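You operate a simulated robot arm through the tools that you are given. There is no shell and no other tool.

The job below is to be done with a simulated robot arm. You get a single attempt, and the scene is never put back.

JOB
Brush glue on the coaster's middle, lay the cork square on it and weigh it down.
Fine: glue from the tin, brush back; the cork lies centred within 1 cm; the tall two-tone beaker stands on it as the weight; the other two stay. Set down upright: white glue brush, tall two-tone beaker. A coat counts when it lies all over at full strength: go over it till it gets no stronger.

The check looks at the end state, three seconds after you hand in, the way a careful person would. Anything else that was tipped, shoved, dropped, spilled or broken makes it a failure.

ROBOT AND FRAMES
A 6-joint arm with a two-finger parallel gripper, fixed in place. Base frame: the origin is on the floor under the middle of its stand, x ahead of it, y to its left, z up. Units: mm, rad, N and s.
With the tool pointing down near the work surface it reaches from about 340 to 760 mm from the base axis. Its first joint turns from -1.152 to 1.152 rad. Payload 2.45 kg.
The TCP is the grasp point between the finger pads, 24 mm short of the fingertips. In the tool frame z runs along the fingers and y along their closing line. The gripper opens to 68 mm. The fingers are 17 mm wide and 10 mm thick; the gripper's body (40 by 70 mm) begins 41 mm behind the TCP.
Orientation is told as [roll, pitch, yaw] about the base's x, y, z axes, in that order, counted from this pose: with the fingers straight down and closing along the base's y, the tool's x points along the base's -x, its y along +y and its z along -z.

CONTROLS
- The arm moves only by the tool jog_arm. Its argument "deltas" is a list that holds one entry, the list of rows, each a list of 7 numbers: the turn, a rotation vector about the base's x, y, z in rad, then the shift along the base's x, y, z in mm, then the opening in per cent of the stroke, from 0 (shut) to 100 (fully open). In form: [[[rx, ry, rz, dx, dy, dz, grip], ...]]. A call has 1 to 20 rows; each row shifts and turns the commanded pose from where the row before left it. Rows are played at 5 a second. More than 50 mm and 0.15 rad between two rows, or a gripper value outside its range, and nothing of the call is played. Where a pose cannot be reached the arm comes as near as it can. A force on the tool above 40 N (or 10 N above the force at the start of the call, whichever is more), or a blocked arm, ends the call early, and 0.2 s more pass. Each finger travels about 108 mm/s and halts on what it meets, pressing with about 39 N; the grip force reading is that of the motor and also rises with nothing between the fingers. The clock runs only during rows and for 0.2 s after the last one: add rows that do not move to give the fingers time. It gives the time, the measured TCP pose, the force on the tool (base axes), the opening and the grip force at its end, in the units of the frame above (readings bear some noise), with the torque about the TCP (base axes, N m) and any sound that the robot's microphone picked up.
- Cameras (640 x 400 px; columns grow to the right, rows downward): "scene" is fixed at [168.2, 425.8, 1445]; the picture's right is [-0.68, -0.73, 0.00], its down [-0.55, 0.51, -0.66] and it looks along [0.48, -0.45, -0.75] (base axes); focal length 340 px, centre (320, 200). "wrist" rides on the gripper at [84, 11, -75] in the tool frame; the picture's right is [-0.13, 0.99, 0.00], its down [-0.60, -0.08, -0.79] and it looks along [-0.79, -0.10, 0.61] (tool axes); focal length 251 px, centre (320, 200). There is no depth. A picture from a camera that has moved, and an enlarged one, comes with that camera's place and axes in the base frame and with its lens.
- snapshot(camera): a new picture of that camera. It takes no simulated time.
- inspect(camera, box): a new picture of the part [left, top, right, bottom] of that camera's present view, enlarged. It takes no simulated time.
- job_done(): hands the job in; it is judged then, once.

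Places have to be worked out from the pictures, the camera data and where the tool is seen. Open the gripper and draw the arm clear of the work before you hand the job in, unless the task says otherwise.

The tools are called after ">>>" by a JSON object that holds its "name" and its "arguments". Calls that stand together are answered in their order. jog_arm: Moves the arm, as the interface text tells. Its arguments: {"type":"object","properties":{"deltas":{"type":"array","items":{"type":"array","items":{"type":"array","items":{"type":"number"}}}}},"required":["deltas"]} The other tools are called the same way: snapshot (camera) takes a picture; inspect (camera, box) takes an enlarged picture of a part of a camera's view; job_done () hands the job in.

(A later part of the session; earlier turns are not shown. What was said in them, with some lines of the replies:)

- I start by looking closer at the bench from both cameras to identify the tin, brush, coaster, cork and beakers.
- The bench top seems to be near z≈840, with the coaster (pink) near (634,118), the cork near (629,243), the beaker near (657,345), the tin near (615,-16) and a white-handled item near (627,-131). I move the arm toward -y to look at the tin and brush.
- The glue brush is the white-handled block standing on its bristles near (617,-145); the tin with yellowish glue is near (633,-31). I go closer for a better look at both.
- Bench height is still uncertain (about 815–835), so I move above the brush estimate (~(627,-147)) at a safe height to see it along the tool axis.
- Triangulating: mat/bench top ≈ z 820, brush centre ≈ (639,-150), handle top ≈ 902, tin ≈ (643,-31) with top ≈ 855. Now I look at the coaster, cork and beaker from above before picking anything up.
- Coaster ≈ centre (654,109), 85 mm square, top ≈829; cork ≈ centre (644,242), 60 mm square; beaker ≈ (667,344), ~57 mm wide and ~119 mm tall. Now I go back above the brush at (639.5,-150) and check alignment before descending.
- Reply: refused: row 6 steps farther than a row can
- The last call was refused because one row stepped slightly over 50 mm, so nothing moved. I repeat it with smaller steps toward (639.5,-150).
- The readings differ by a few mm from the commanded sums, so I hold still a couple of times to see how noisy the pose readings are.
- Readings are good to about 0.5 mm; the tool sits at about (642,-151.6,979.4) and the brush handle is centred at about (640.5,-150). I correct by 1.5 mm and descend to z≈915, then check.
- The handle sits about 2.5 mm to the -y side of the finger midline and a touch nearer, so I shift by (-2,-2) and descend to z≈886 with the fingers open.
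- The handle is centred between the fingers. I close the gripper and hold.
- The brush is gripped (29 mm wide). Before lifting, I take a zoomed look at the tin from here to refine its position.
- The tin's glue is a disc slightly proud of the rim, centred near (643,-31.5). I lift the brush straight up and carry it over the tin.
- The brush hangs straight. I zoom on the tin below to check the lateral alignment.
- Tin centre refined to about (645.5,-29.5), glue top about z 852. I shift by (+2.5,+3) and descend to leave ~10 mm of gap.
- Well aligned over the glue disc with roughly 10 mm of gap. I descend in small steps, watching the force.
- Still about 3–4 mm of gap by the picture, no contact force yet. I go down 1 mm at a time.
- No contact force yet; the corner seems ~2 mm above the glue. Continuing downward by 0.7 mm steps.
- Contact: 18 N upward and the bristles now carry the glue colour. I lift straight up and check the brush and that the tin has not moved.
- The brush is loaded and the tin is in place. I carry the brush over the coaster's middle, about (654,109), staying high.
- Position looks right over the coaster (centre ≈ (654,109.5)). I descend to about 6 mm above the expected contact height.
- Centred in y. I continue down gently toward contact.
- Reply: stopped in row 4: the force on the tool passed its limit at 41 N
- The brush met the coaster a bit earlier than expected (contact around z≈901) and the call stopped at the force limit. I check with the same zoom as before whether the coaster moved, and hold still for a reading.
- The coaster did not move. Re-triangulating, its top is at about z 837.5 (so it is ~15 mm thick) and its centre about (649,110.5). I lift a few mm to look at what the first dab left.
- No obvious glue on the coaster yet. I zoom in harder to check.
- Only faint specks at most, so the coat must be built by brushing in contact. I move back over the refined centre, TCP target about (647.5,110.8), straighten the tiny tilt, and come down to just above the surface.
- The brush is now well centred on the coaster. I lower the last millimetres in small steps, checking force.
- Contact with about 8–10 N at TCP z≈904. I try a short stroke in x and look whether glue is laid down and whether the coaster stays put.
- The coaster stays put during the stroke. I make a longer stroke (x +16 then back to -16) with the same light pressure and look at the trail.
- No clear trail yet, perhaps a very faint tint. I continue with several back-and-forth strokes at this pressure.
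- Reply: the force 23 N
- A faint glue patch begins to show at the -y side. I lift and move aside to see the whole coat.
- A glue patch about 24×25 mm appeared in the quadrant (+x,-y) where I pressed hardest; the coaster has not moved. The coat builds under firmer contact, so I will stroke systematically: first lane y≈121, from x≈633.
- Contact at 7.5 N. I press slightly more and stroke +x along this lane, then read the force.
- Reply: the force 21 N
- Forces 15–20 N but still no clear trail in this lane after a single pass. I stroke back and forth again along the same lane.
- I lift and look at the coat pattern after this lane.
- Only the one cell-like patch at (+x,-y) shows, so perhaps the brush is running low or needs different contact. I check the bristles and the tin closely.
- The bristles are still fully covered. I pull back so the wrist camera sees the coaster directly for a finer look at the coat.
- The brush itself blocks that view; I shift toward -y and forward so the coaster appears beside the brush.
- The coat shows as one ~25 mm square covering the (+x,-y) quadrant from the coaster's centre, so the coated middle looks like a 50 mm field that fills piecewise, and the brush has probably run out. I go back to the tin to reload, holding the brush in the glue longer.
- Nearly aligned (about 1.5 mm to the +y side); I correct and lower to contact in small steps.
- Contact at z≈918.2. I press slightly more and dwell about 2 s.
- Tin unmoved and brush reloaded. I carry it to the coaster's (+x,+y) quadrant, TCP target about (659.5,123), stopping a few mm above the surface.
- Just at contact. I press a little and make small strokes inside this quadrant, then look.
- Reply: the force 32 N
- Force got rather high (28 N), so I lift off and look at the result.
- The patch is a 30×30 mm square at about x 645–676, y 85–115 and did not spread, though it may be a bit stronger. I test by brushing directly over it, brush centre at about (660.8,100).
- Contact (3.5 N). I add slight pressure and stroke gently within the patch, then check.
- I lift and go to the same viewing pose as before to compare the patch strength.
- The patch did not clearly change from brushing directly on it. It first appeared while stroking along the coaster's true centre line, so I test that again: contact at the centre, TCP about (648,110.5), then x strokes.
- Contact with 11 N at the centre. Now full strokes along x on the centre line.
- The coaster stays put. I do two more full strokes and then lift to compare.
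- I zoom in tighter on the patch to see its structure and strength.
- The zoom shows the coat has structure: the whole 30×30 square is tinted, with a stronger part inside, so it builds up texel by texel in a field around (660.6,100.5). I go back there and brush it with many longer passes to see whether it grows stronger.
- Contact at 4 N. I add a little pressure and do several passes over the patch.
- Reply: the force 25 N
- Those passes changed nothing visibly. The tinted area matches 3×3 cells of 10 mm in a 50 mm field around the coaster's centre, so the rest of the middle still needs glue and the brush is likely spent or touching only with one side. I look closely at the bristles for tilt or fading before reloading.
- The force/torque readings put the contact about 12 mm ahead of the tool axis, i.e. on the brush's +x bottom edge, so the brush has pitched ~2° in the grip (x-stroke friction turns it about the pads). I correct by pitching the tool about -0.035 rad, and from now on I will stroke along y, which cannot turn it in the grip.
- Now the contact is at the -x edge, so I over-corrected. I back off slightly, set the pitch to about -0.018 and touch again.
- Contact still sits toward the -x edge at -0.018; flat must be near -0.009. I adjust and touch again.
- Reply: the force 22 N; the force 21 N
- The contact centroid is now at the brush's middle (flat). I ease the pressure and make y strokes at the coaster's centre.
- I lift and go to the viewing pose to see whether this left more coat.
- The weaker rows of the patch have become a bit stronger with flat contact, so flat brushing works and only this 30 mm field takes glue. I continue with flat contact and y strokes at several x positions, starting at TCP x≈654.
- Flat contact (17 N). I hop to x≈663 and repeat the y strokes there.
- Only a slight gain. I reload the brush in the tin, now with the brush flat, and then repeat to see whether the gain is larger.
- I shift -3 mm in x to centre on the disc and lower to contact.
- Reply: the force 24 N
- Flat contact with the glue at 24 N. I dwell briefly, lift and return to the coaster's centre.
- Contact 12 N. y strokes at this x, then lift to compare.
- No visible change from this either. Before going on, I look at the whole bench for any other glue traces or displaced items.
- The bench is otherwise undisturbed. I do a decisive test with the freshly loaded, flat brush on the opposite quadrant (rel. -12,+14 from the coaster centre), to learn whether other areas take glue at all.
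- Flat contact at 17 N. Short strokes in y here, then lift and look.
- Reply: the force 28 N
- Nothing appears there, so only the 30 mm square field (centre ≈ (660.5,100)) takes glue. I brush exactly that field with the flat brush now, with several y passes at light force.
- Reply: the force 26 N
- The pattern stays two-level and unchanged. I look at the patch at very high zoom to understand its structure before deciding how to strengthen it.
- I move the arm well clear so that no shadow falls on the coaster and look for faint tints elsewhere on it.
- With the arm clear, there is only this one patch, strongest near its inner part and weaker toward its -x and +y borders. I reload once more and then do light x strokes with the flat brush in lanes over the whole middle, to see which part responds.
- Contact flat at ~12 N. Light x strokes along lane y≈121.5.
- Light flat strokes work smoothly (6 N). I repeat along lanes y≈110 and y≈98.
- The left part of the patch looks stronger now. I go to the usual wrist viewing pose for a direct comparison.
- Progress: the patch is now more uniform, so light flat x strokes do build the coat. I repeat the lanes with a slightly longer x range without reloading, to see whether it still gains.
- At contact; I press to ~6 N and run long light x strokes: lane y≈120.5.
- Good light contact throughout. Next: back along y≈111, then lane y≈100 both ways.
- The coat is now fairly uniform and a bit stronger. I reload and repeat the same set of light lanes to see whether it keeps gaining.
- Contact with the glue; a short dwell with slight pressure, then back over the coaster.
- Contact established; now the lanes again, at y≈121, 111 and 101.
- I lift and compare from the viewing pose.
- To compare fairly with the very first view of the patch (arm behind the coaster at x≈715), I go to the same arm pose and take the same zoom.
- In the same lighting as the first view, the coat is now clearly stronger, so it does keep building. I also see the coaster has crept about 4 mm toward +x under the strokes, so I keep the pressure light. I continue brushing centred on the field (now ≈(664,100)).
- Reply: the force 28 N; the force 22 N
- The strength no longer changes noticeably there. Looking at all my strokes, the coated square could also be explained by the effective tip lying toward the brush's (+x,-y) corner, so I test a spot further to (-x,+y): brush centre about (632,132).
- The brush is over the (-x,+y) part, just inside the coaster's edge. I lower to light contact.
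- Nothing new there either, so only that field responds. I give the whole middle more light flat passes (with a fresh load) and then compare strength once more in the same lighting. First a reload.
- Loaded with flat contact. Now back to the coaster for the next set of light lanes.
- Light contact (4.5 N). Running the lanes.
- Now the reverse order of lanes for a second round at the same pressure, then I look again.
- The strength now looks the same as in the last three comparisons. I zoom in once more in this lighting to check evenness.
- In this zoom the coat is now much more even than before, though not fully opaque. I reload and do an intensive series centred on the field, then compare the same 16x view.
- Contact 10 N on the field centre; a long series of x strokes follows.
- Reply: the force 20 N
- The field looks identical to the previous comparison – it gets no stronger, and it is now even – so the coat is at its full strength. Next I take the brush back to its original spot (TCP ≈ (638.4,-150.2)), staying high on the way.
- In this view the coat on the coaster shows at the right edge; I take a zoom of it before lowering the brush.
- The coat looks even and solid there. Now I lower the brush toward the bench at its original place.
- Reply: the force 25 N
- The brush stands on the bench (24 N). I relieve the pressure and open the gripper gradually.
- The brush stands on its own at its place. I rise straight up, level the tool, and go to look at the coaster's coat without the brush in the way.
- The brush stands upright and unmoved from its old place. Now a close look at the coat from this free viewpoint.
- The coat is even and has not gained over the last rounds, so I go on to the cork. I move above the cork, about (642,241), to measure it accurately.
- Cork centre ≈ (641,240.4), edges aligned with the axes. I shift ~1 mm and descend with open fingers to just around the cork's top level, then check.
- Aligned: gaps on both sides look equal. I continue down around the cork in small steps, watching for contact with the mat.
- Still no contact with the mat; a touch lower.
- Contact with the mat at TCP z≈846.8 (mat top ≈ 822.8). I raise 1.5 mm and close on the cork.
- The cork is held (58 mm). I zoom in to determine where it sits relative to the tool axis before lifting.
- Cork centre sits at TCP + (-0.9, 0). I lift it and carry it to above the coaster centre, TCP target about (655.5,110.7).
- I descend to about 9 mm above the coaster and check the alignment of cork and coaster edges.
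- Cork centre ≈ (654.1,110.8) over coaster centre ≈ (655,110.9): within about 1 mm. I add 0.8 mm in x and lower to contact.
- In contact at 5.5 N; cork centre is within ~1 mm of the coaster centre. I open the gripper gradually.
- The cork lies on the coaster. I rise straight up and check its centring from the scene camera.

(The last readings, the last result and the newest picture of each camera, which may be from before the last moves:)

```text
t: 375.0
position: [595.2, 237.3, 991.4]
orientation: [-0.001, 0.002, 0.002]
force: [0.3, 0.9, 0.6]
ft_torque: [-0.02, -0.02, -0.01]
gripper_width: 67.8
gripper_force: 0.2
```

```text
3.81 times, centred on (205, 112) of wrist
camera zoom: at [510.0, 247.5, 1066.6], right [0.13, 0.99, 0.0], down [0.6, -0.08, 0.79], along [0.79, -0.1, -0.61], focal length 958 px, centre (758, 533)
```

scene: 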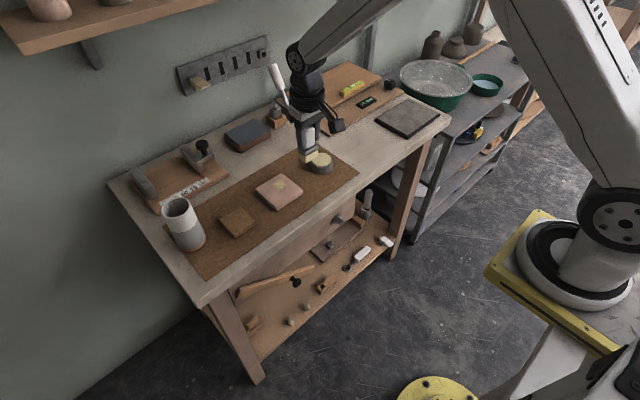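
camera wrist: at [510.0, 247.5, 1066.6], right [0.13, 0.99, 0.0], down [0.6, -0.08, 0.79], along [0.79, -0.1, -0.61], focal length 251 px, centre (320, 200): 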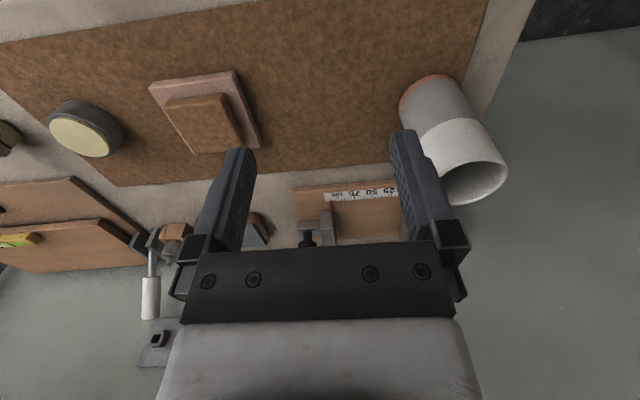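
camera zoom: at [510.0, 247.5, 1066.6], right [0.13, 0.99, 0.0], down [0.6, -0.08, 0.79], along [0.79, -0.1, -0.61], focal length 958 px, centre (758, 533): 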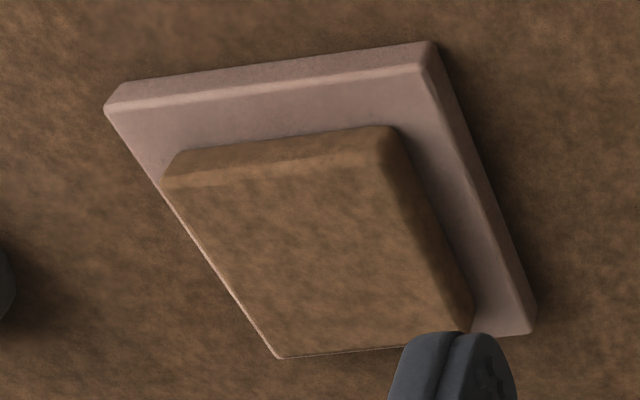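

The cork is centred within about 1–2 mm. Now the beaker: I zoom in to measure it.

>>> {"name": "inspect", "arguments": {"camera": "wrist", "box": [390, 60, 530, 215]}}

>>> {"name": "inspect", "arguments": {"camera": "scene", "box": [150, 185, 230, 260]}}

```text
2.58 times, centred on (460, 138) of wrist
camera zoom: at [510.0, 247.5, 1066.6], right [0.13, 0.99, 0.0], down [0.6, -0.08, 0.79], along [0.79, -0.1, -0.61], focal length 649 px, centre (-41, 361)
```

zoom: 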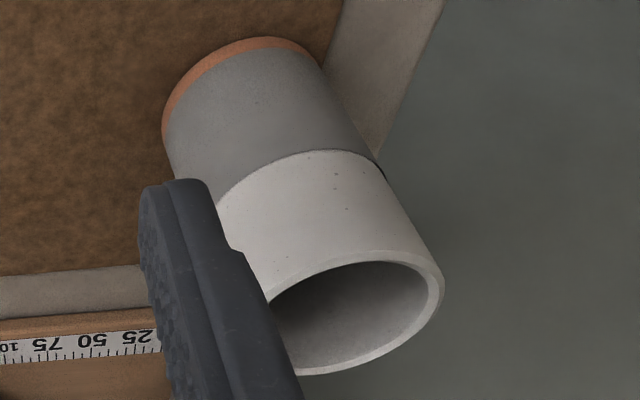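

```text
5.33 times, centred on (190, 222) of scene
camera zoom: at [168.2, 425.8, 1445.0], right [-0.68, -0.73, 0.0], down [-0.55, 0.51, -0.66], along [0.48, -0.45, -0.75], focal length 1813 px, centre (1013, 80)
```

zoom: 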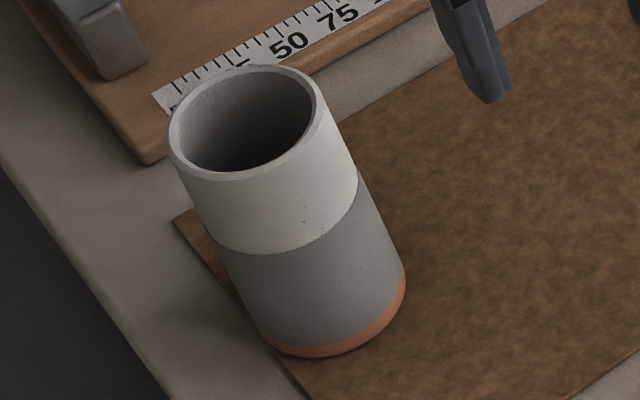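

I move to a pose in front of and above the beaker (y≈343) for a more accurate measurement.

>>> {"name": "jog_arm", "arguments": {"deltas": [[[0, 0, 0, 0, 20, 20, 100], [0, 0, 0, 0, 30, 10, 100], [0, 0, 0, 0, 30, 0, 100], [0, 0, 0, 0, 26, 0, 100], [0, 0, 0, 0, 0, 0, 100], [0, 0, 0, 0, 0, 0, 100]]]}}

>>> {"name": "snapshot", "arguments": {"camera": "wrist"}}

>>> {"name": "inspect", "arguments": {"camera": "wrist", "box": [240, 20, 400, 150]}}

```text
t: 376.4
position: [595.0, 341.3, 1020.8]
orientation: [0.001, 0.0, -0.002]
force: [0.1, -0.4, -0.3]
ft_torque: [-0.02, -0.01, 0.0]
gripper_width: 67.9
gripper_force: 0.1
```

```text
taken
camera wrist: at [510.0, 353.0, 1096.9], right [0.13, 0.99, 0.0], down [0.6, -0.08, 0.79], along [0.79, -0.1, -0.61], focal length 251 px, centre (320, 200)
```

wrist: 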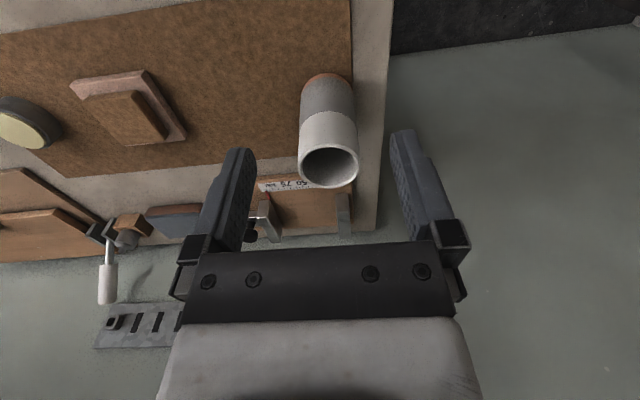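

```text
3.08 times, centred on (320, 85) of wrist
camera zoom: at [510.0, 353.0, 1096.9], right [0.13, 0.99, 0.0], down [0.6, -0.08, 0.79], along [0.79, -0.1, -0.61], focal length 774 px, centre (320, 554)
```

zoom: 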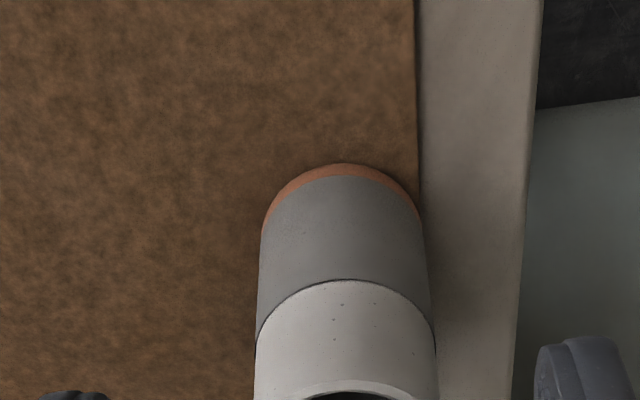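

>>> {"name": "inspect", "arguments": {"camera": "wrist", "box": [285, 125, 375, 195]}}

>>> {"name": "inspect", "arguments": {"camera": "wrist", "box": [285, 65, 375, 135]}}

```text
5.71 times, centred on (330, 160) of wrist
camera zoom: at [510.0, 353.0, 1096.9], right [0.13, 0.99, 0.0], down [0.6, -0.08, 0.79], along [0.79, -0.1, -0.61], focal length 1437 px, centre (263, 429)
```

zoom: 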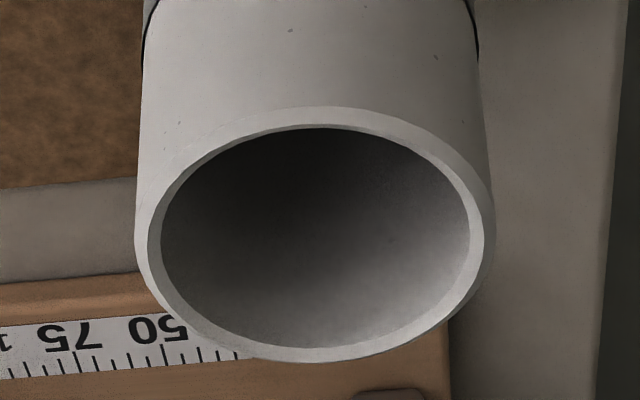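

```text
5.71 times, centred on (330, 100) of wrist
camera zoom: at [510.0, 353.0, 1096.9], right [0.13, 0.99, 0.0], down [0.6, -0.08, 0.79], along [0.79, -0.1, -0.61], focal length 1437 px, centre (263, 771)
```

zoom: 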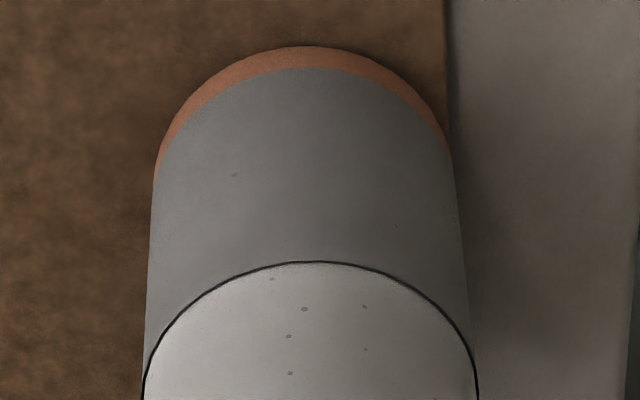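

Beaker axis ≈ (672,340), rim at z≈937, diameter ≈57–60 mm. I move above it at a safe height and verify alignment.

>>> {"name": "jog_arm", "arguments": {"deltas": [[[0, 0, 0, 25, 0, -5, 100], [0, 0, 0, 26, -0.7, -5, 100], [0, 0, 0, 26, -0.8, -5, 100], [0, 0, 0, 0, 0, -15, 100], [0, 0, 0, 0, 0, 0, 100], [0, 0, 0, 0, 0, 0, 100]]]}}

>>> {"name": "snapshot", "arguments": {"camera": "wrist"}}

>>> {"name": "inspect", "arguments": {"camera": "wrist", "box": [240, 0, 400, 130]}}

>>> {"name": "inspect", "arguments": {"camera": "scene", "box": [140, 150, 250, 260]}}

```text
t: 377.8
position: [673.1, 339.8, 991.0]
orientation: [0.0, 0.0, 0.0]
force: [-0.3, -0.8, -0.8]
ft_torque: [-0.04, -0.03, -0.05]
gripper_width: 68.3
gripper_force: 0.0
```

```text
taken
camera wrist: at [588.0, 350.7, 1067.9], right [0.13, 0.99, 0.0], down [0.6, -0.08, 0.79], along [0.79, -0.1, -0.61], focal length 251 px, centre (320, 200)
```

wrist: 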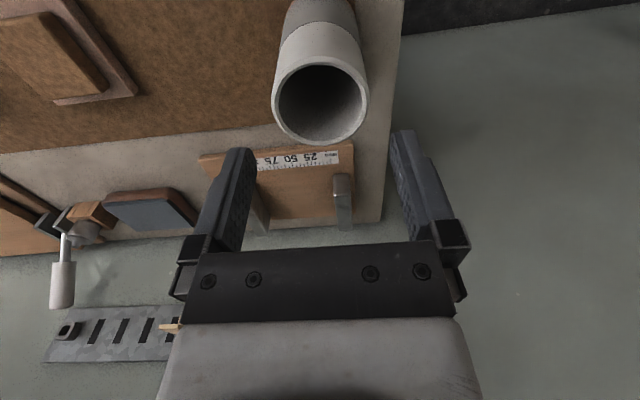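

```text
3.08 times, centred on (320, 65) of wrist
camera zoom: at [588.0, 350.7, 1067.9], right [0.13, 0.99, 0.0], down [0.6, -0.08, 0.79], along [0.79, -0.1, -0.61], focal length 774 px, centre (320, 615)
```

zoom: 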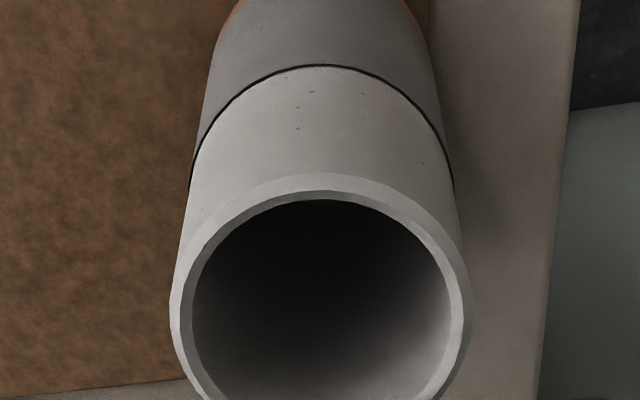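

```text
3.64 times, centred on (195, 205) of scene
camera zoom: at [168.2, 425.8, 1445.0], right [-0.68, -0.73, 0.0], down [-0.55, 0.51, -0.66], along [0.48, -0.45, -0.75], focal length 1236 px, centre (774, 182)
```

zoom: 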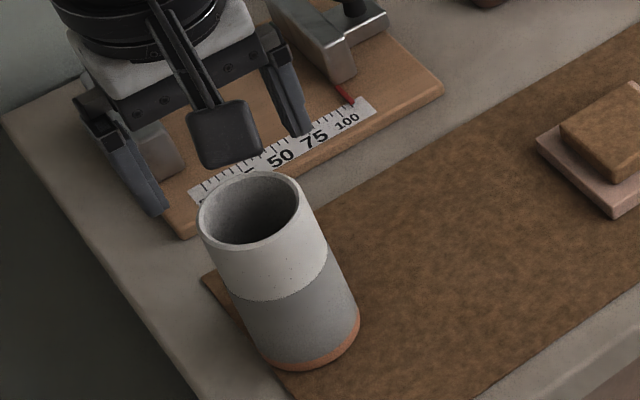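

Aligned in y; the beaker axis is about (670.8,340.2). I shift by (-1.8,+0.4) and descend with open fingers to z≈930 first.

>>> {"name": "jog_arm", "arguments": {"deltas": [[[0, 0, 0, -1.8, 0.4, 0, 100], [0, 0, 0, 0, 0, -20, 100], [0, 0, 0, 0, 0, -20, 100], [0, 0, 0, 0, 0, -18, 100], [0, 0, 0, 0, 0, 0, 100], [0, 0, 0, 0, 0, 0, 100]]]}}

>>> {"name": "snapshot", "arguments": {"camera": "wrist"}}

>>> {"name": "inspect", "arguments": {"camera": "scene", "box": [140, 150, 250, 260]}}

```text
t: 379.2
position: [671.6, 342.0, 934.4]
orientation: [0.0, 0.001, -0.002]
force: [0.6, -0.4, 1.4]
ft_torque: [0.03, 0.0, 0.03]
gripper_width: 67.5
gripper_force: 0.1
```

```text
taken
camera wrist: at [587.3, 353.0, 1009.3], right [0.13, 0.99, 0.0], down [0.6, -0.08, 0.79], along [0.79, -0.1, -0.61], focal length 251 px, centre (320, 200)
```

wrist: 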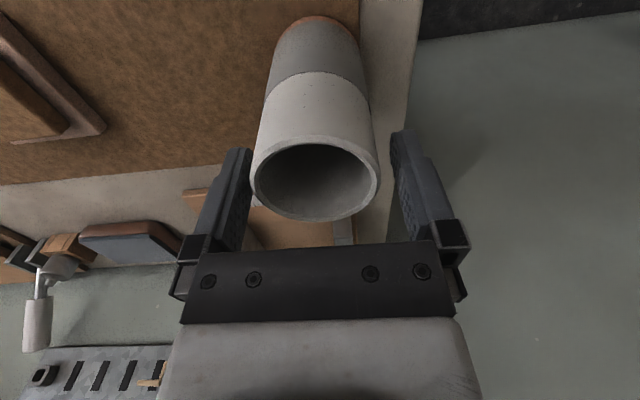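

```text
3.64 times, centred on (195, 205) of scene
camera zoom: at [168.2, 425.8, 1445.0], right [-0.68, -0.73, 0.0], down [-0.55, 0.51, -0.66], along [0.48, -0.45, -0.75], focal length 1236 px, centre (774, 182)
```

zoom: 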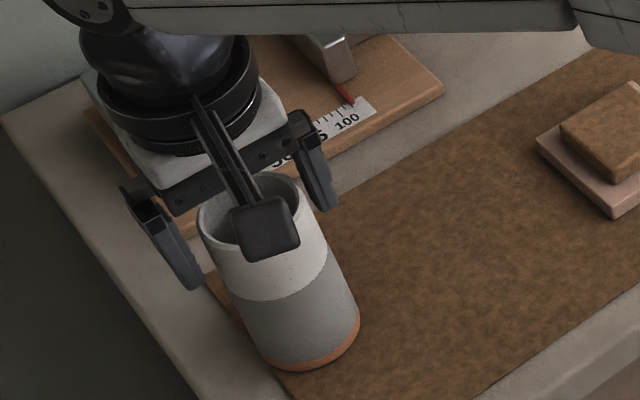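

The tool now reads y≈342 while the beaker's axis is ≈340 (rim sits ~2 mm to the left between the fingers), so I correct before going on.

>>> {"name": "jog_arm", "arguments": {"deltas": [[[0, 0, 0, 0, -1.9, 0, 100], [0, 0, 0, 0, 0, 0, 100], [0, 0, 0, 0, 0, 0, 100]]]}}

>>> {"name": "inspect", "arguments": {"camera": "wrist", "box": [220, 60, 430, 230]}}

```text
t: 380.0
position: [671.9, 338.3, 933.9]
orientation: [0.0, -0.001, -0.001]
force: [-0.3, -0.4, -0.9]
ft_torque: [-0.01, -0.03, -0.03]
gripper_width: 67.9
gripper_force: 0.0
```

```text
2.35 times, centred on (325, 145) of wrist
camera zoom: at [587.0, 350.3, 1009.4], right [0.13, 0.99, 0.0], down [0.6, -0.08, 0.79], along [0.79, -0.1, -0.61], focal length 592 px, centre (308, 329)
```

zoom: 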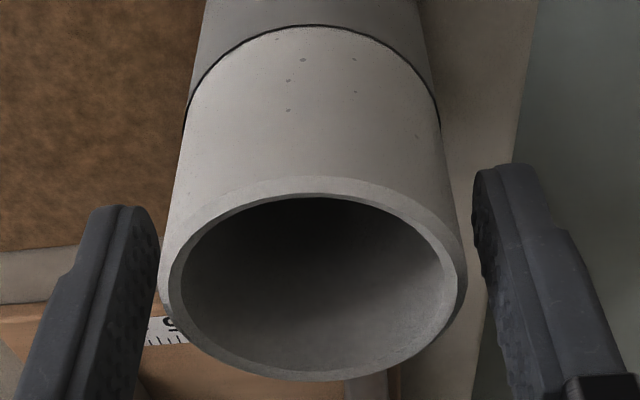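

At the rim level the gaps to both fingers are equal (~4.4 mm each). I descend to z≈905.

>>> {"name": "jog_arm", "arguments": {"deltas": [[[0, 0, 0, 0, 0, -8, 100], [0, 0, 0, 0, 0, -8, 100], [0, 0, 0, 0, 0, -8, 100], [0, 0, 0, 0, 0, -4, 100], [0, 0, 0, 0, 0, 0, 100], [0, 0, 0, 0, 0, 0, 100]]]}}

>>> {"name": "inspect", "arguments": {"camera": "wrist", "box": [220, 60, 430, 260]}}

>>> {"name": "inspect", "arguments": {"camera": "scene", "box": [140, 150, 250, 260]}}

```text
t: 381.4
position: [670.1, 337.5, 906.6]
orientation: [0.0, -0.001, -0.001]
force: [-0.3, 0.2, -0.1]
ft_torque: [0.04, 0.02, 0.01]
gripper_width: 68.1
gripper_force: 0.1
```

```text
2.00 times, centred on (325, 160) of wrist
camera zoom: at [586.4, 349.9, 982.5], right [0.13, 0.99, 0.0], down [0.6, -0.08, 0.79], along [0.79, -0.1, -0.61], focal length 503 px, centre (310, 280)
```

zoom: 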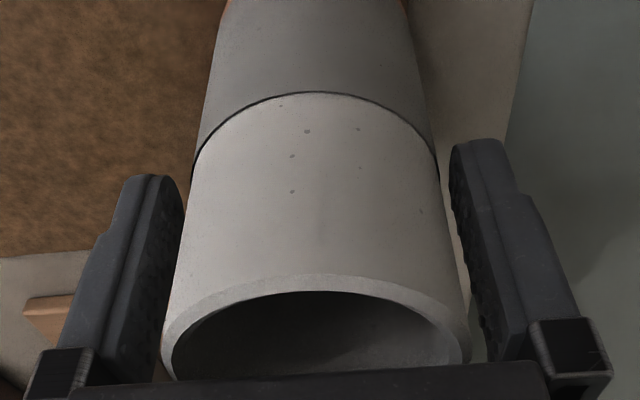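

```text
3.64 times, centred on (195, 205) of scene
camera zoom: at [168.2, 425.8, 1445.0], right [-0.68, -0.73, 0.0], down [-0.55, 0.51, -0.66], along [0.48, -0.45, -0.75], focal length 1236 px, centre (774, 182)
```

zoom: 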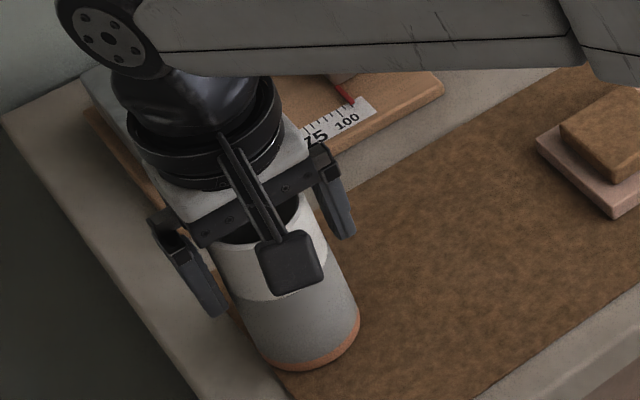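

The beaker is centred between the fingers within ~1 mm. I shift +1 mm in y and close gradually.

>>> {"name": "jog_arm", "arguments": {"deltas": [[[0, 0, 0, 0, 1, 0, 100], [0, 0, 0, 0, 0, 0, 95], [0, 0, 0, 0, 0, 0, 90], [0, 0, 0, 0, 0, 0, 86], [0, 0, 0, 0, 0, 0, 82], [0, 0, 0, 0, 0, 0, 70], [0, 0, 0, 0, 0, 0, 0], [0, 0, 0, 0, 0, 0, 0]]]}}

>>> {"name": "snapshot", "arguments": {"camera": "wrist"}}

>>> {"name": "inspect", "arguments": {"camera": "scene", "box": [140, 150, 250, 260]}}

```text
t: 383.2
position: [671.2, 339.1, 906.4]
orientation: [-0.001, -0.001, 0.0]
force: [0.6, 1.5, 0.2]
ft_torque: [0.07, 0.03, 0.0]
gripper_width: 56.9
gripper_force: 39.0
```

```text
taken
camera wrist: at [586.3, 351.2, 982.3], right [0.13, 0.99, 0.0], down [0.6, -0.08, 0.79], along [0.79, -0.1, -0.61], focal length 251 px, centre (320, 200)
```

wrist: 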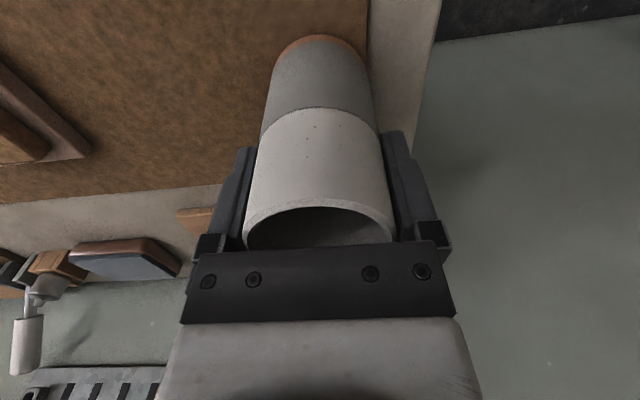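

```text
3.64 times, centred on (195, 205) of scene
camera zoom: at [168.2, 425.8, 1445.0], right [-0.68, -0.73, 0.0], down [-0.55, 0.51, -0.66], along [0.48, -0.45, -0.75], focal length 1236 px, centre (774, 182)
```

zoom: 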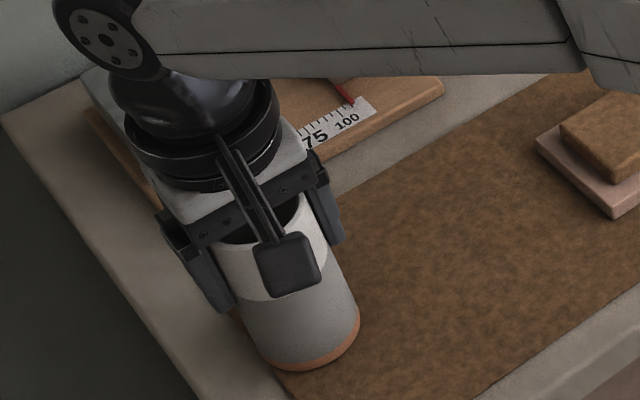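

The beaker is gripped (57 mm). I lift it slowly and check it hangs upright.

>>> {"name": "jog_arm", "arguments": {"deltas": [[[0, 0, 0, 0, 0, 2, 0], [0, 0, 0, 0, 0, 4, 0], [0, 0, 0, 0, 0, 10, 0], [0, 0, 0, 0, 0, 15, 0], [0, 0, 0, 0, 0, 15, 0], [0, 0, 0, 0, 0, 14, 0], [0, 0, 0, 0, 0, 0, 0], [0, 0, 0, 0, 0, 0, 0]]]}}

>>> {"name": "snapshot", "arguments": {"camera": "wrist"}}

>>> {"name": "inspect", "arguments": {"camera": "scene", "box": [140, 130, 260, 250]}}

```text
t: 385.0
position: [670.0, 341.0, 966.2]
orientation: [-0.001, 0.002, 0.001]
force: [-0.3, 0.2, -2.6]
ft_torque: [0.0, 0.0, -0.01]
gripper_width: 56.8
gripper_force: 39.3
```

```text
taken
camera wrist: at [585.3, 351.3, 1041.4], right [0.13, 0.99, 0.0], down [0.6, -0.08, 0.79], along [0.79, -0.1, -0.61], focal length 251 px, centre (320, 200)
```

wrist: 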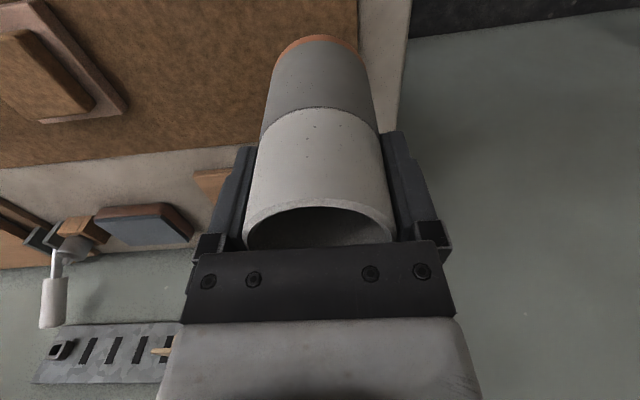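

```text
3.33 times, centred on (200, 190) of scene
camera zoom: at [168.3, 425.8, 1445.0], right [-0.68, -0.73, 0.0], down [-0.55, 0.51, -0.66], along [0.48, -0.45, -0.75], focal length 1133 px, centre (720, 233)
```

zoom: 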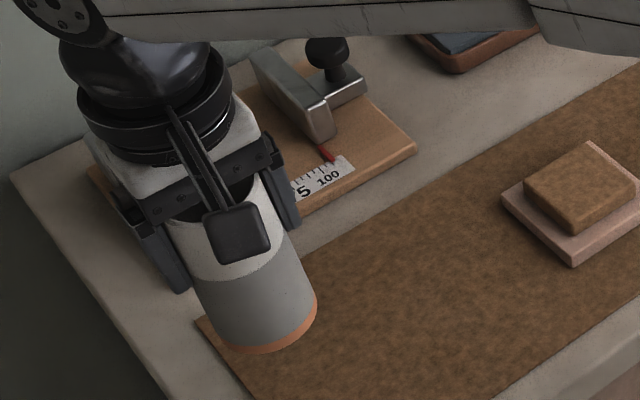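

Lifted cleanly and upright. I carry it at this height to above the coaster/cork centre (≈(655,110.8)).

>>> {"name": "jog_arm", "arguments": {"deltas": [[[0, 0, 0, -1, -15, 0, 0], [0, 0, 0, -2, -28, 0, 0], [0, 0, 0, -2, -30, 0, 0], [0, 0, 0, -2, -30, 0, 0], [0, 0, 0, -2, -30, 0, 0], [0, 0, 0, -2, -30, 0, 0], [0, 0, 0, -2, -30, 0, 0], [0, 0, 0, -1.5, -25, 0, 0], [0, 0, 0, -0.5, -11.5, 0, 0], [0, 0, 0, 0, 0, 0, 0], [0, 0, 0, 0, 0, 0, 0], [0, 0, 0, 0, 0, 0, 0]]]}}

>>> {"name": "snapshot", "arguments": {"camera": "wrist"}}

>>> {"name": "inspect", "arguments": {"camera": "scene", "box": [220, 110, 340, 215]}}

```text
t: 387.6
position: [655.9, 111.2, 964.8]
orientation: [0.0, 0.0, 0.0]
force: [0.7, 0.4, -3.0]
ft_torque: [0.02, 0.02, 0.05]
gripper_width: 57.1
gripper_force: 38.6
```

```text
taken
camera wrist: at [571.4, 122.0, 1040.7], right [0.13, 0.99, 0.0], down [0.6, -0.08, 0.79], along [0.79, -0.1, -0.61], focal length 251 px, centre (320, 200)
```

wrist: 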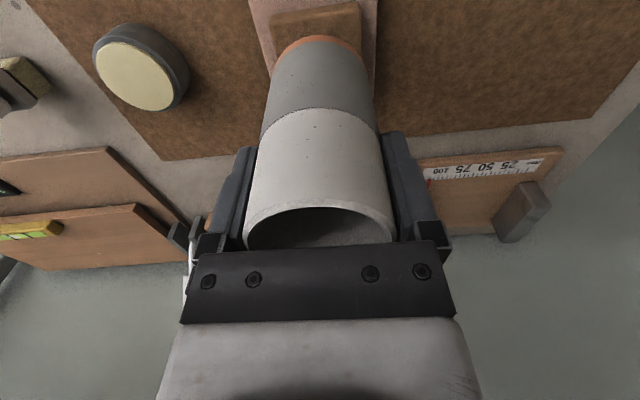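

```text
3.81 times, centred on (280, 162) of scene
camera zoom: at [168.3, 425.8, 1445.0], right [-0.68, -0.73, 0.0], down [-0.55, 0.51, -0.66], along [0.48, -0.45, -0.75], focal length 1295 px, centre (472, 343)
```

zoom: 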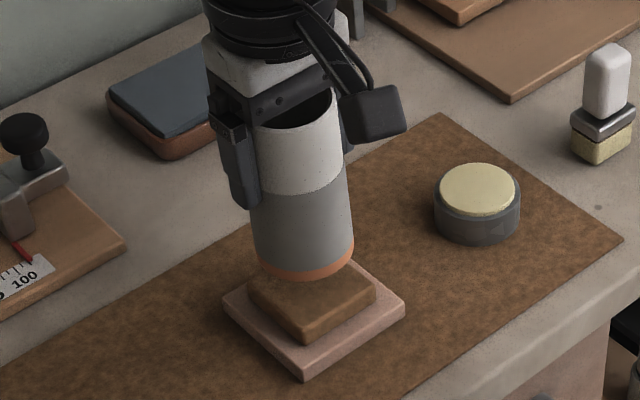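

Well placed above the cork. I lower to within a few mm of the cork top.

>>> {"name": "jog_arm", "arguments": {"deltas": [[[0, 0, 0, 0, 0, -8, 0], [0, 0, 0, 0, 0, -8, 0], [0, 0, 0, 0, 0, -6, 0], [0, 0, 0, 0, 0, -3, 0], [0, 0, 0, 0, 0, 0, 0], [0, 0, 0, 0, 0, 0, 0]]]}}

>>> {"name": "inspect", "arguments": {"camera": "scene", "box": [240, 145, 320, 215]}}

>>> {"name": "inspect", "arguments": {"camera": "wrist", "box": [220, 0, 420, 130]}}

```text
t: 389.0
position: [654.8, 110.7, 941.7]
orientation: [0.001, 0.0, 0.0]
force: [0.0, 0.8, -2.7]
ft_torque: [0.02, -0.03, -0.01]
gripper_width: 57.0
gripper_force: 39.5
```

```text
5.71 times, centred on (280, 180) of scene
camera zoom: at [168.3, 425.8, 1445.0], right [-0.68, -0.73, 0.0], down [-0.55, 0.51, -0.66], along [0.48, -0.45, -0.75], focal length 1943 px, centre (549, 314)
```

zoom: 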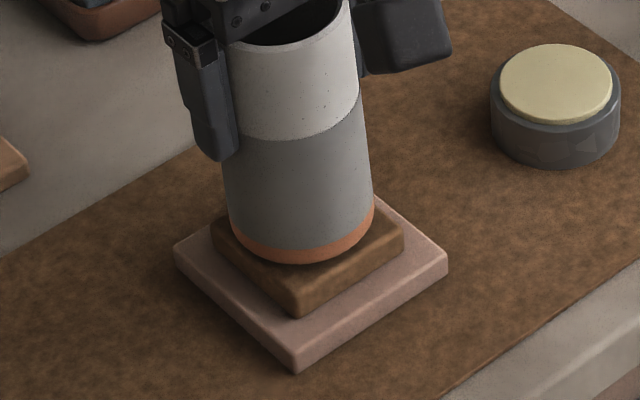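

```text
3.08 times, centred on (320, 65) of wrist
camera zoom: at [571.4, 122.5, 1016.4], right [0.13, 0.99, 0.0], down [0.6, -0.08, 0.79], along [0.79, -0.1, -0.61], focal length 774 px, centre (320, 615)
```

zoom: 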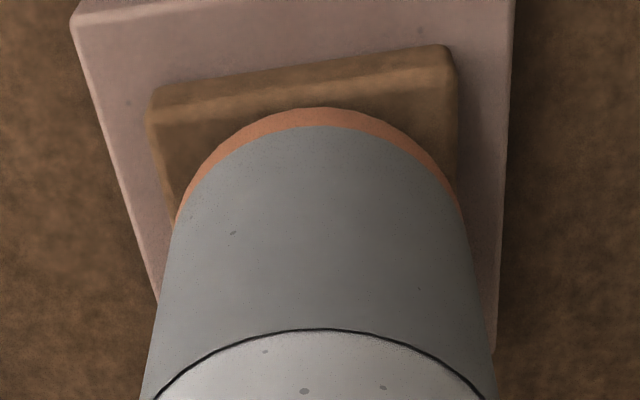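

The beaker's axis is about 2 mm to the +x of the cork centre; I correct by -1.8 mm and lower gently to contact.

>>> {"name": "jog_arm", "arguments": {"deltas": [[[0, 0, 0, -1.8, 0, -2, 0], [0, 0, 0, 0, 0, -1.5, 0], [0, 0, 0, 0, 0, -1, 0], [0, 0, 0, 0, 0, -1, 0], [0, 0, 0, 0, 0, 0, 0]]]}}

>>> {"name": "jog_arm", "arguments": {"deltas": [[[0, 0, 0, 0, 0, -0.7, 0], [0, 0, 0, 0, 0, -0.6, 0], [0, 0, 0, 0, 0, 0, 0]]]}}

>>> {"name": "jog_arm", "arguments": {"deltas": [[[0, 0, 0, 0, 0, -0.5, 0], [0, 0, 0, 0, 0, -0.5, 0], [0, 0, 0, 0, 0, 0, 0]]]}}

```text
t: 390.2
position: [655.7, 112.0, 936.3]
orientation: [0.0, -0.002, 0.0]
force: [-3.8, -0.4, 11.8]
ft_torque: [-0.06, 0.37, 0.01]
gripper_width: 56.9
gripper_force: 38.7
```

```text
t: 391.0
position: [655.5, 111.8, 935.4]
orientation: [0.0, -0.003, 0.0]
force: [0.1, -0.8, 23.0]
ft_torque: [-0.09, 0.15, 0.06]
gripper_width: 57.2
gripper_force: 38.6
```

```text
t: 391.8
position: [654.7, 112.0, 936.1]
orientation: [0.002, -0.006, 0.0]
force: [0.2, 2.1, 28.6]
ft_torque: [0.04, 0.11, 0.0]
gripper_width: 57.0
gripper_force: 38.5
```

Contact came at z≈936.5; the force is now 28 N, so I ease it off before opening.

>>> {"name": "jog_arm", "arguments": {"deltas": [[[0, 0, 0, 0, 0, 0.6, 0], [0, 0, 0, 0, 0, 0.6, 0], [0, 0, 0, 0, 0, 0, 0]]]}}

>>> {"name": "inspect", "arguments": {"camera": "scene", "box": [240, 145, 320, 215]}}

```text
t: 392.6
position: [654.6, 111.5, 935.9]
orientation: [-0.001, -0.003, 0.0]
force: [4.0, 1.5, 21.1]
ft_torque: [0.12, -0.26, -0.02]
gripper_width: 56.9
gripper_force: 39.4
```

```text
5.71 times, centred on (280, 180) of scene
camera zoom: at [167.9, 425.8, 1445.1], right [-0.68, -0.73, 0.0], down [-0.55, 0.51, -0.66], along [0.48, -0.45, -0.75], focal length 1943 px, centre (549, 314)
```

zoom: 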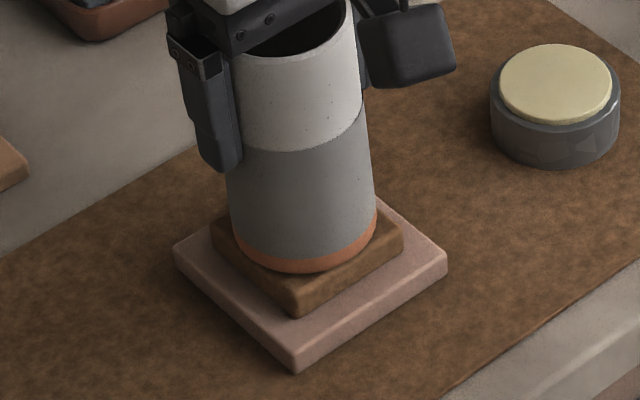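

>>> {"name": "jog_arm", "arguments": {"deltas": [[[0, 0, 0, 0, 0, 0.5, 0], [0, 0, 0, 0, 0, 0.5, 0], [0, 0, 0, 0, 0, 0, 0]]]}}

>>> {"name": "jog_arm", "arguments": {"deltas": [[[0, 0, 0, 0, 0, 0, 0]]]}}

```text
t: 393.4
position: [654.7, 110.8, 935.5]
orientation: [-0.001, -0.003, -0.001]
force: [1.7, 0.7, 22.4]
ft_torque: [0.02, -0.09, 0.0]
gripper_width: 56.8
gripper_force: 39.0
```

```text
t: 393.8
position: [654.0, 111.1, 936.6]
orientation: [0.0, -0.002, 0.0]
force: [0.4, 0.3, 23.4]
ft_torque: [-0.06, -0.02, 0.01]
gripper_width: 57.1
gripper_force: 38.9
```

The force is slow to drop; I raise a little more.

>>> {"name": "jog_arm", "arguments": {"deltas": [[[0, 0, 0, 0, 0, 0.5, 0], [0, 0, 0, 0, 0, 0.4, 0], [0, 0, 0, 0, 0, 0, 0]]]}}

>>> {"name": "jog_arm", "arguments": {"deltas": [[[0, 0, 0, 0, 0, 0, 0]]]}}

```text
t: 394.6
position: [654.0, 110.6, 934.5]
orientation: [-0.001, 0.0, 0.0]
force: [2.3, 0.4, 17.0]
ft_torque: [-0.02, -0.1, 0.0]
gripper_width: 56.9
gripper_force: 38.9
```

```text
t: 395.0
position: [654.9, 110.2, 934.6]
orientation: [0.0, 0.001, 0.001]
force: [0.1, 0.1, 16.5]
ft_torque: [-0.04, -0.04, 0.03]
gripper_width: 56.6
gripper_force: 38.9
```

>>> {"name": "jog_arm", "arguments": {"deltas": [[[0, 0, 0, 0, 0, 0.5, 0], [0, 0, 0, 0, 0, 0.4, 0], [0, 0, 0, 0, 0, 0, 0]]]}}

>>> {"name": "jog_arm", "arguments": {"deltas": [[[0, 0, 0, 0, 0, 0.4, 0], [0, 0, 0, 0, 0, 0, 0]]]}}

```text
t: 395.8
position: [653.1, 111.2, 935.6]
orientation: [0.0, 0.001, 0.0]
force: [0.3, 1.2, 7.9]
ft_torque: [0.02, -0.1, 0.04]
gripper_width: 57.0
gripper_force: 39.1
```

```text
t: 396.4
position: [654.5, 110.5, 934.8]
orientation: [0.0, 0.003, 0.0]
force: [0.5, -0.1, 3.8]
ft_torque: [-0.06, -0.05, -0.04]
gripper_width: 56.7
gripper_force: 39.4
```

Now only 3.8 N remains. I open the gripper gradually.

>>> {"name": "jog_arm", "arguments": {"deltas": [[[0, 0, 0, 0, 0, 0, 85], [0, 0, 0, 0, 0, 0, 87], [0, 0, 0, 0, 0, 0, 91], [0, 0, 0, 0, 0, 0, 96], [0, 0, 0, 0, 0, 0, 100], [0, 0, 0, 0, 0, 0, 100], [0, 0, 0, 0, 0, 0, 100]]]}}

>>> {"name": "snapshot", "arguments": {"camera": "wrist"}}

>>> {"name": "inspect", "arguments": {"camera": "scene", "box": [240, 145, 320, 215]}}

```text
t: 398.0
position: [654.6, 109.9, 936.4]
orientation: [-0.001, 0.0, 0.0]
force: [0.4, 1.3, -0.3]
ft_torque: [0.0, -0.01, -0.01]
gripper_width: 68.0
gripper_force: 0.0
```

```text
taken
camera wrist: at [569.5, 122.0, 1012.1], right [0.13, 0.99, 0.0], down [0.6, -0.08, 0.79], along [0.79, -0.1, -0.61], focal length 251 px, centre (320, 200)
```

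wrist: 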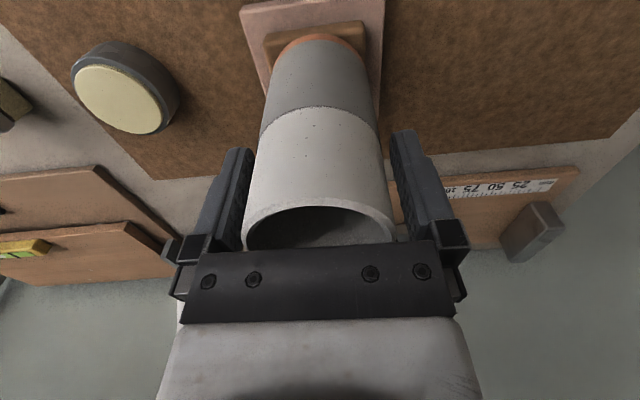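

```text
5.71 times, centred on (280, 180) of scene
camera zoom: at [168.2, 425.8, 1445.0], right [-0.68, -0.73, 0.0], down [-0.55, 0.51, -0.66], along [0.48, -0.45, -0.75], focal length 1943 px, centre (549, 314)
```

zoom: 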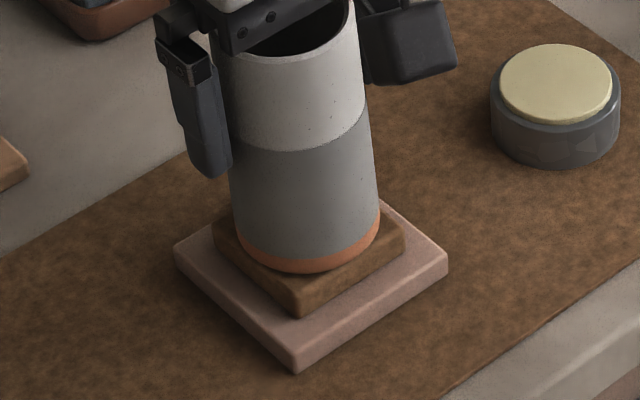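

The beaker stands on the cork. I rise straight up slowly and clear.

>>> {"name": "jog_arm", "arguments": {"deltas": [[[0, 0, 0, 0, 0, 6, 100], [0, 0, 0, 0, 0, 10, 100], [0, 0, 0, 0, 0, 15, 100], [0, 0, 0, 0, 0, 20, 100], [0, 0, 0, 0, 0, 25, 100], [0, 0, 0, 0, 0, 25, 100], [0, 0, 0, -20, 0, 20, 100], [0, 0, 0, -30, 0, 10, 100], [0, 0, 0, -40, 0, 0, 100], [0, 0, 0, -40, 0, 0, 100], [0, 0, 0, -40, 0, 0, 100], [0, 0, 0, 0, 0, 0, 100], [0, 0, 0, 0, 0, 0, 100]]]}}

>>> {"name": "snapshot", "arguments": {"camera": "scene"}}

>>> {"name": "inspect", "arguments": {"camera": "scene", "box": [235, 130, 325, 215]}}

>>> {"name": "snapshot", "arguments": {"camera": "wrist"}}

```text
t: 400.8
position: [484.3, 112.1, 1067.5]
orientation: [0.0, 0.001, -0.001]
force: [-0.4, -0.1, -0.2]
ft_torque: [-0.02, 0.03, 0.01]
gripper_width: 67.9
gripper_force: 0.1
```

```text
taken
```

scene: 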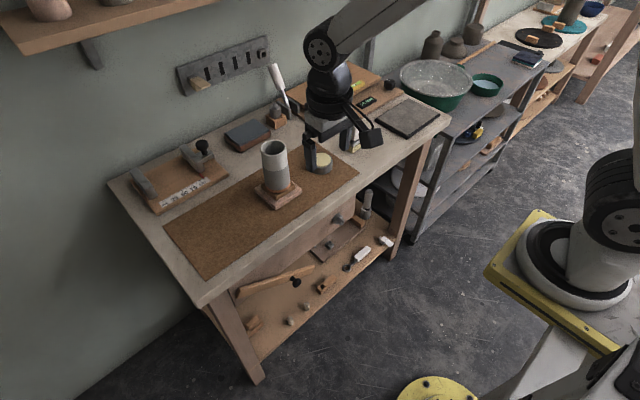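

```text
4.71 times, centred on (280, 172) of scene
camera zoom: at [168.2, 425.8, 1445.0], right [-0.68, -0.73, 0.0], down [-0.55, 0.51, -0.66], along [0.48, -0.45, -0.75], focal length 1600 px, centre (508, 329)
```

zoom: 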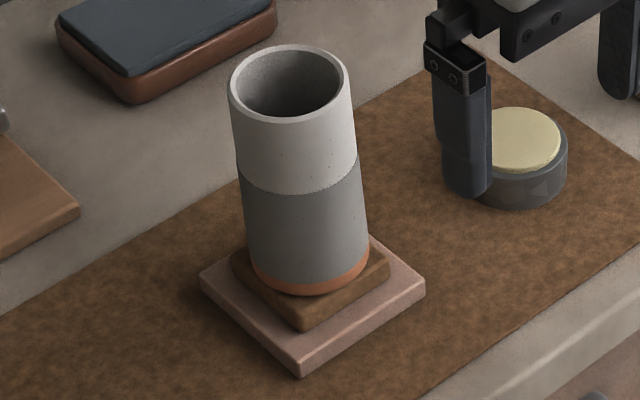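

```text
taken
camera wrist: at [398.8, 122.4, 1144.4], right [0.13, 0.99, 0.0], down [0.6, -0.08, 0.79], along [0.79, -0.1, -0.61], focal length 251 px, centre (320, 200)
```

wrist: 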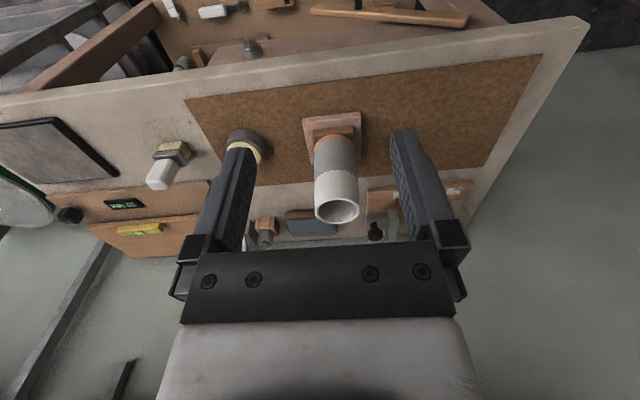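

Everything is in place: cork centred on the coaster, beaker upright on it, brush back and upright, tin unmoved. A last close look at the brush and the stack, with the arm drawn further back, before handing in.

>>> {"name": "jog_arm", "arguments": {"deltas": [[[0, 0, 0, -30, 20, 15, 100], [0, 0, 0, -30, 30, 15, 100], [0, 0, 0, -30, 30, 10, 100], [0, 0, 0, 0, 0, 0, 100], [0, 0, 0, 0, 0, 0, 100]]]}}

>>> {"name": "inspect", "arguments": {"camera": "scene", "box": [230, 100, 400, 220]}}

>>> {"name": "inspect", "arguments": {"camera": "wrist", "box": [120, 80, 440, 260]}}

```text
t: 402.0
position: [394.7, 189.7, 1108.2]
orientation: [0.0, -0.001, -0.001]
force: [0.4, -0.3, 0.4]
ft_torque: [0.01, -0.03, 0.0]
gripper_width: 68.0
gripper_force: 0.1
```

```text
3.33 times, centred on (315, 160) of scene
camera zoom: at [168.2, 425.8, 1445.0], right [-0.68, -0.73, 0.0], down [-0.55, 0.51, -0.66], along [0.48, -0.45, -0.75], focal length 1133 px, centre (337, 333)
```

zoom: 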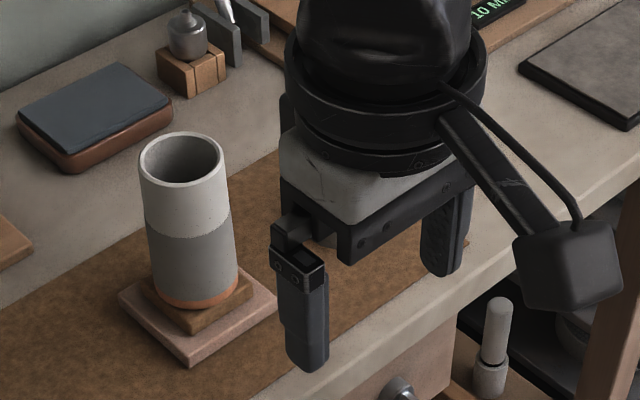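

```text
2.00 times, centred on (280, 170) of wrist
camera zoom: at [310.4, 201.4, 1184.4], right [0.13, 0.99, 0.0], down [0.6, -0.08, 0.79], along [0.79, -0.1, -0.61], focal length 503 px, centre (400, 260)
```

zoom: 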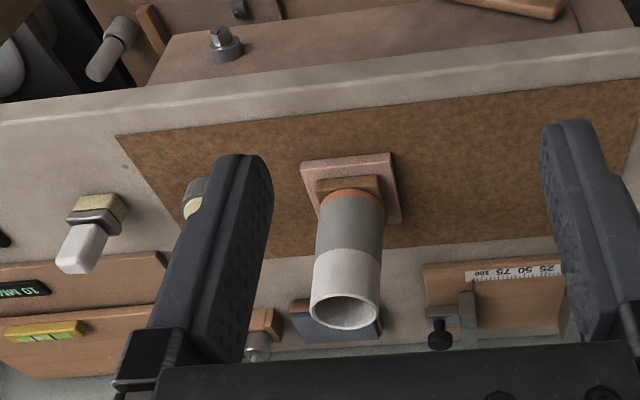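

The brush stands upright at its old place, the tin and the other items are where they were, and the beaker stands upright on the cork on the coaster. The gripper is open and the arm is clear, so I hand the job in.

>>> {"name": "job_done", "arguments": {}}

```text
The job is handed in.
```

I handed the job in with the cork glued down and weighted, but I'm not sure the glue coat will pass the check.

- **Glue:** I loaded the brush from the tin and went over the coaster many times, reloading several times. The glue only ever showed on one square of about 30 mm. That square sits about 15 mm off the coaster's centre, and strokes anywhere else left nothing visible. In the last comparisons it got no stronger and looked even, so I took it as full strength, though it stayed paler than the glue in the tin. If the middle was meant to be larger or exactly centred, the coat may not count.
- **Cork:** it lies on the coaster about 1–2 mm off centre and should cover the glued square.
- **Beaker:** the tall two-tone beaker stands upright on the cork.
- **Brush:** it is back at its old spot, standing upright.
- **Coaster:** the strokes pushed it about 4–5 mm, away from the robot. I didn't move it back.
- **Everything else:** the tin and the other items look where they were. I saw nothing tipped and no glue on the bench or mat.

The gripper is open and the arm is clear of the bench.
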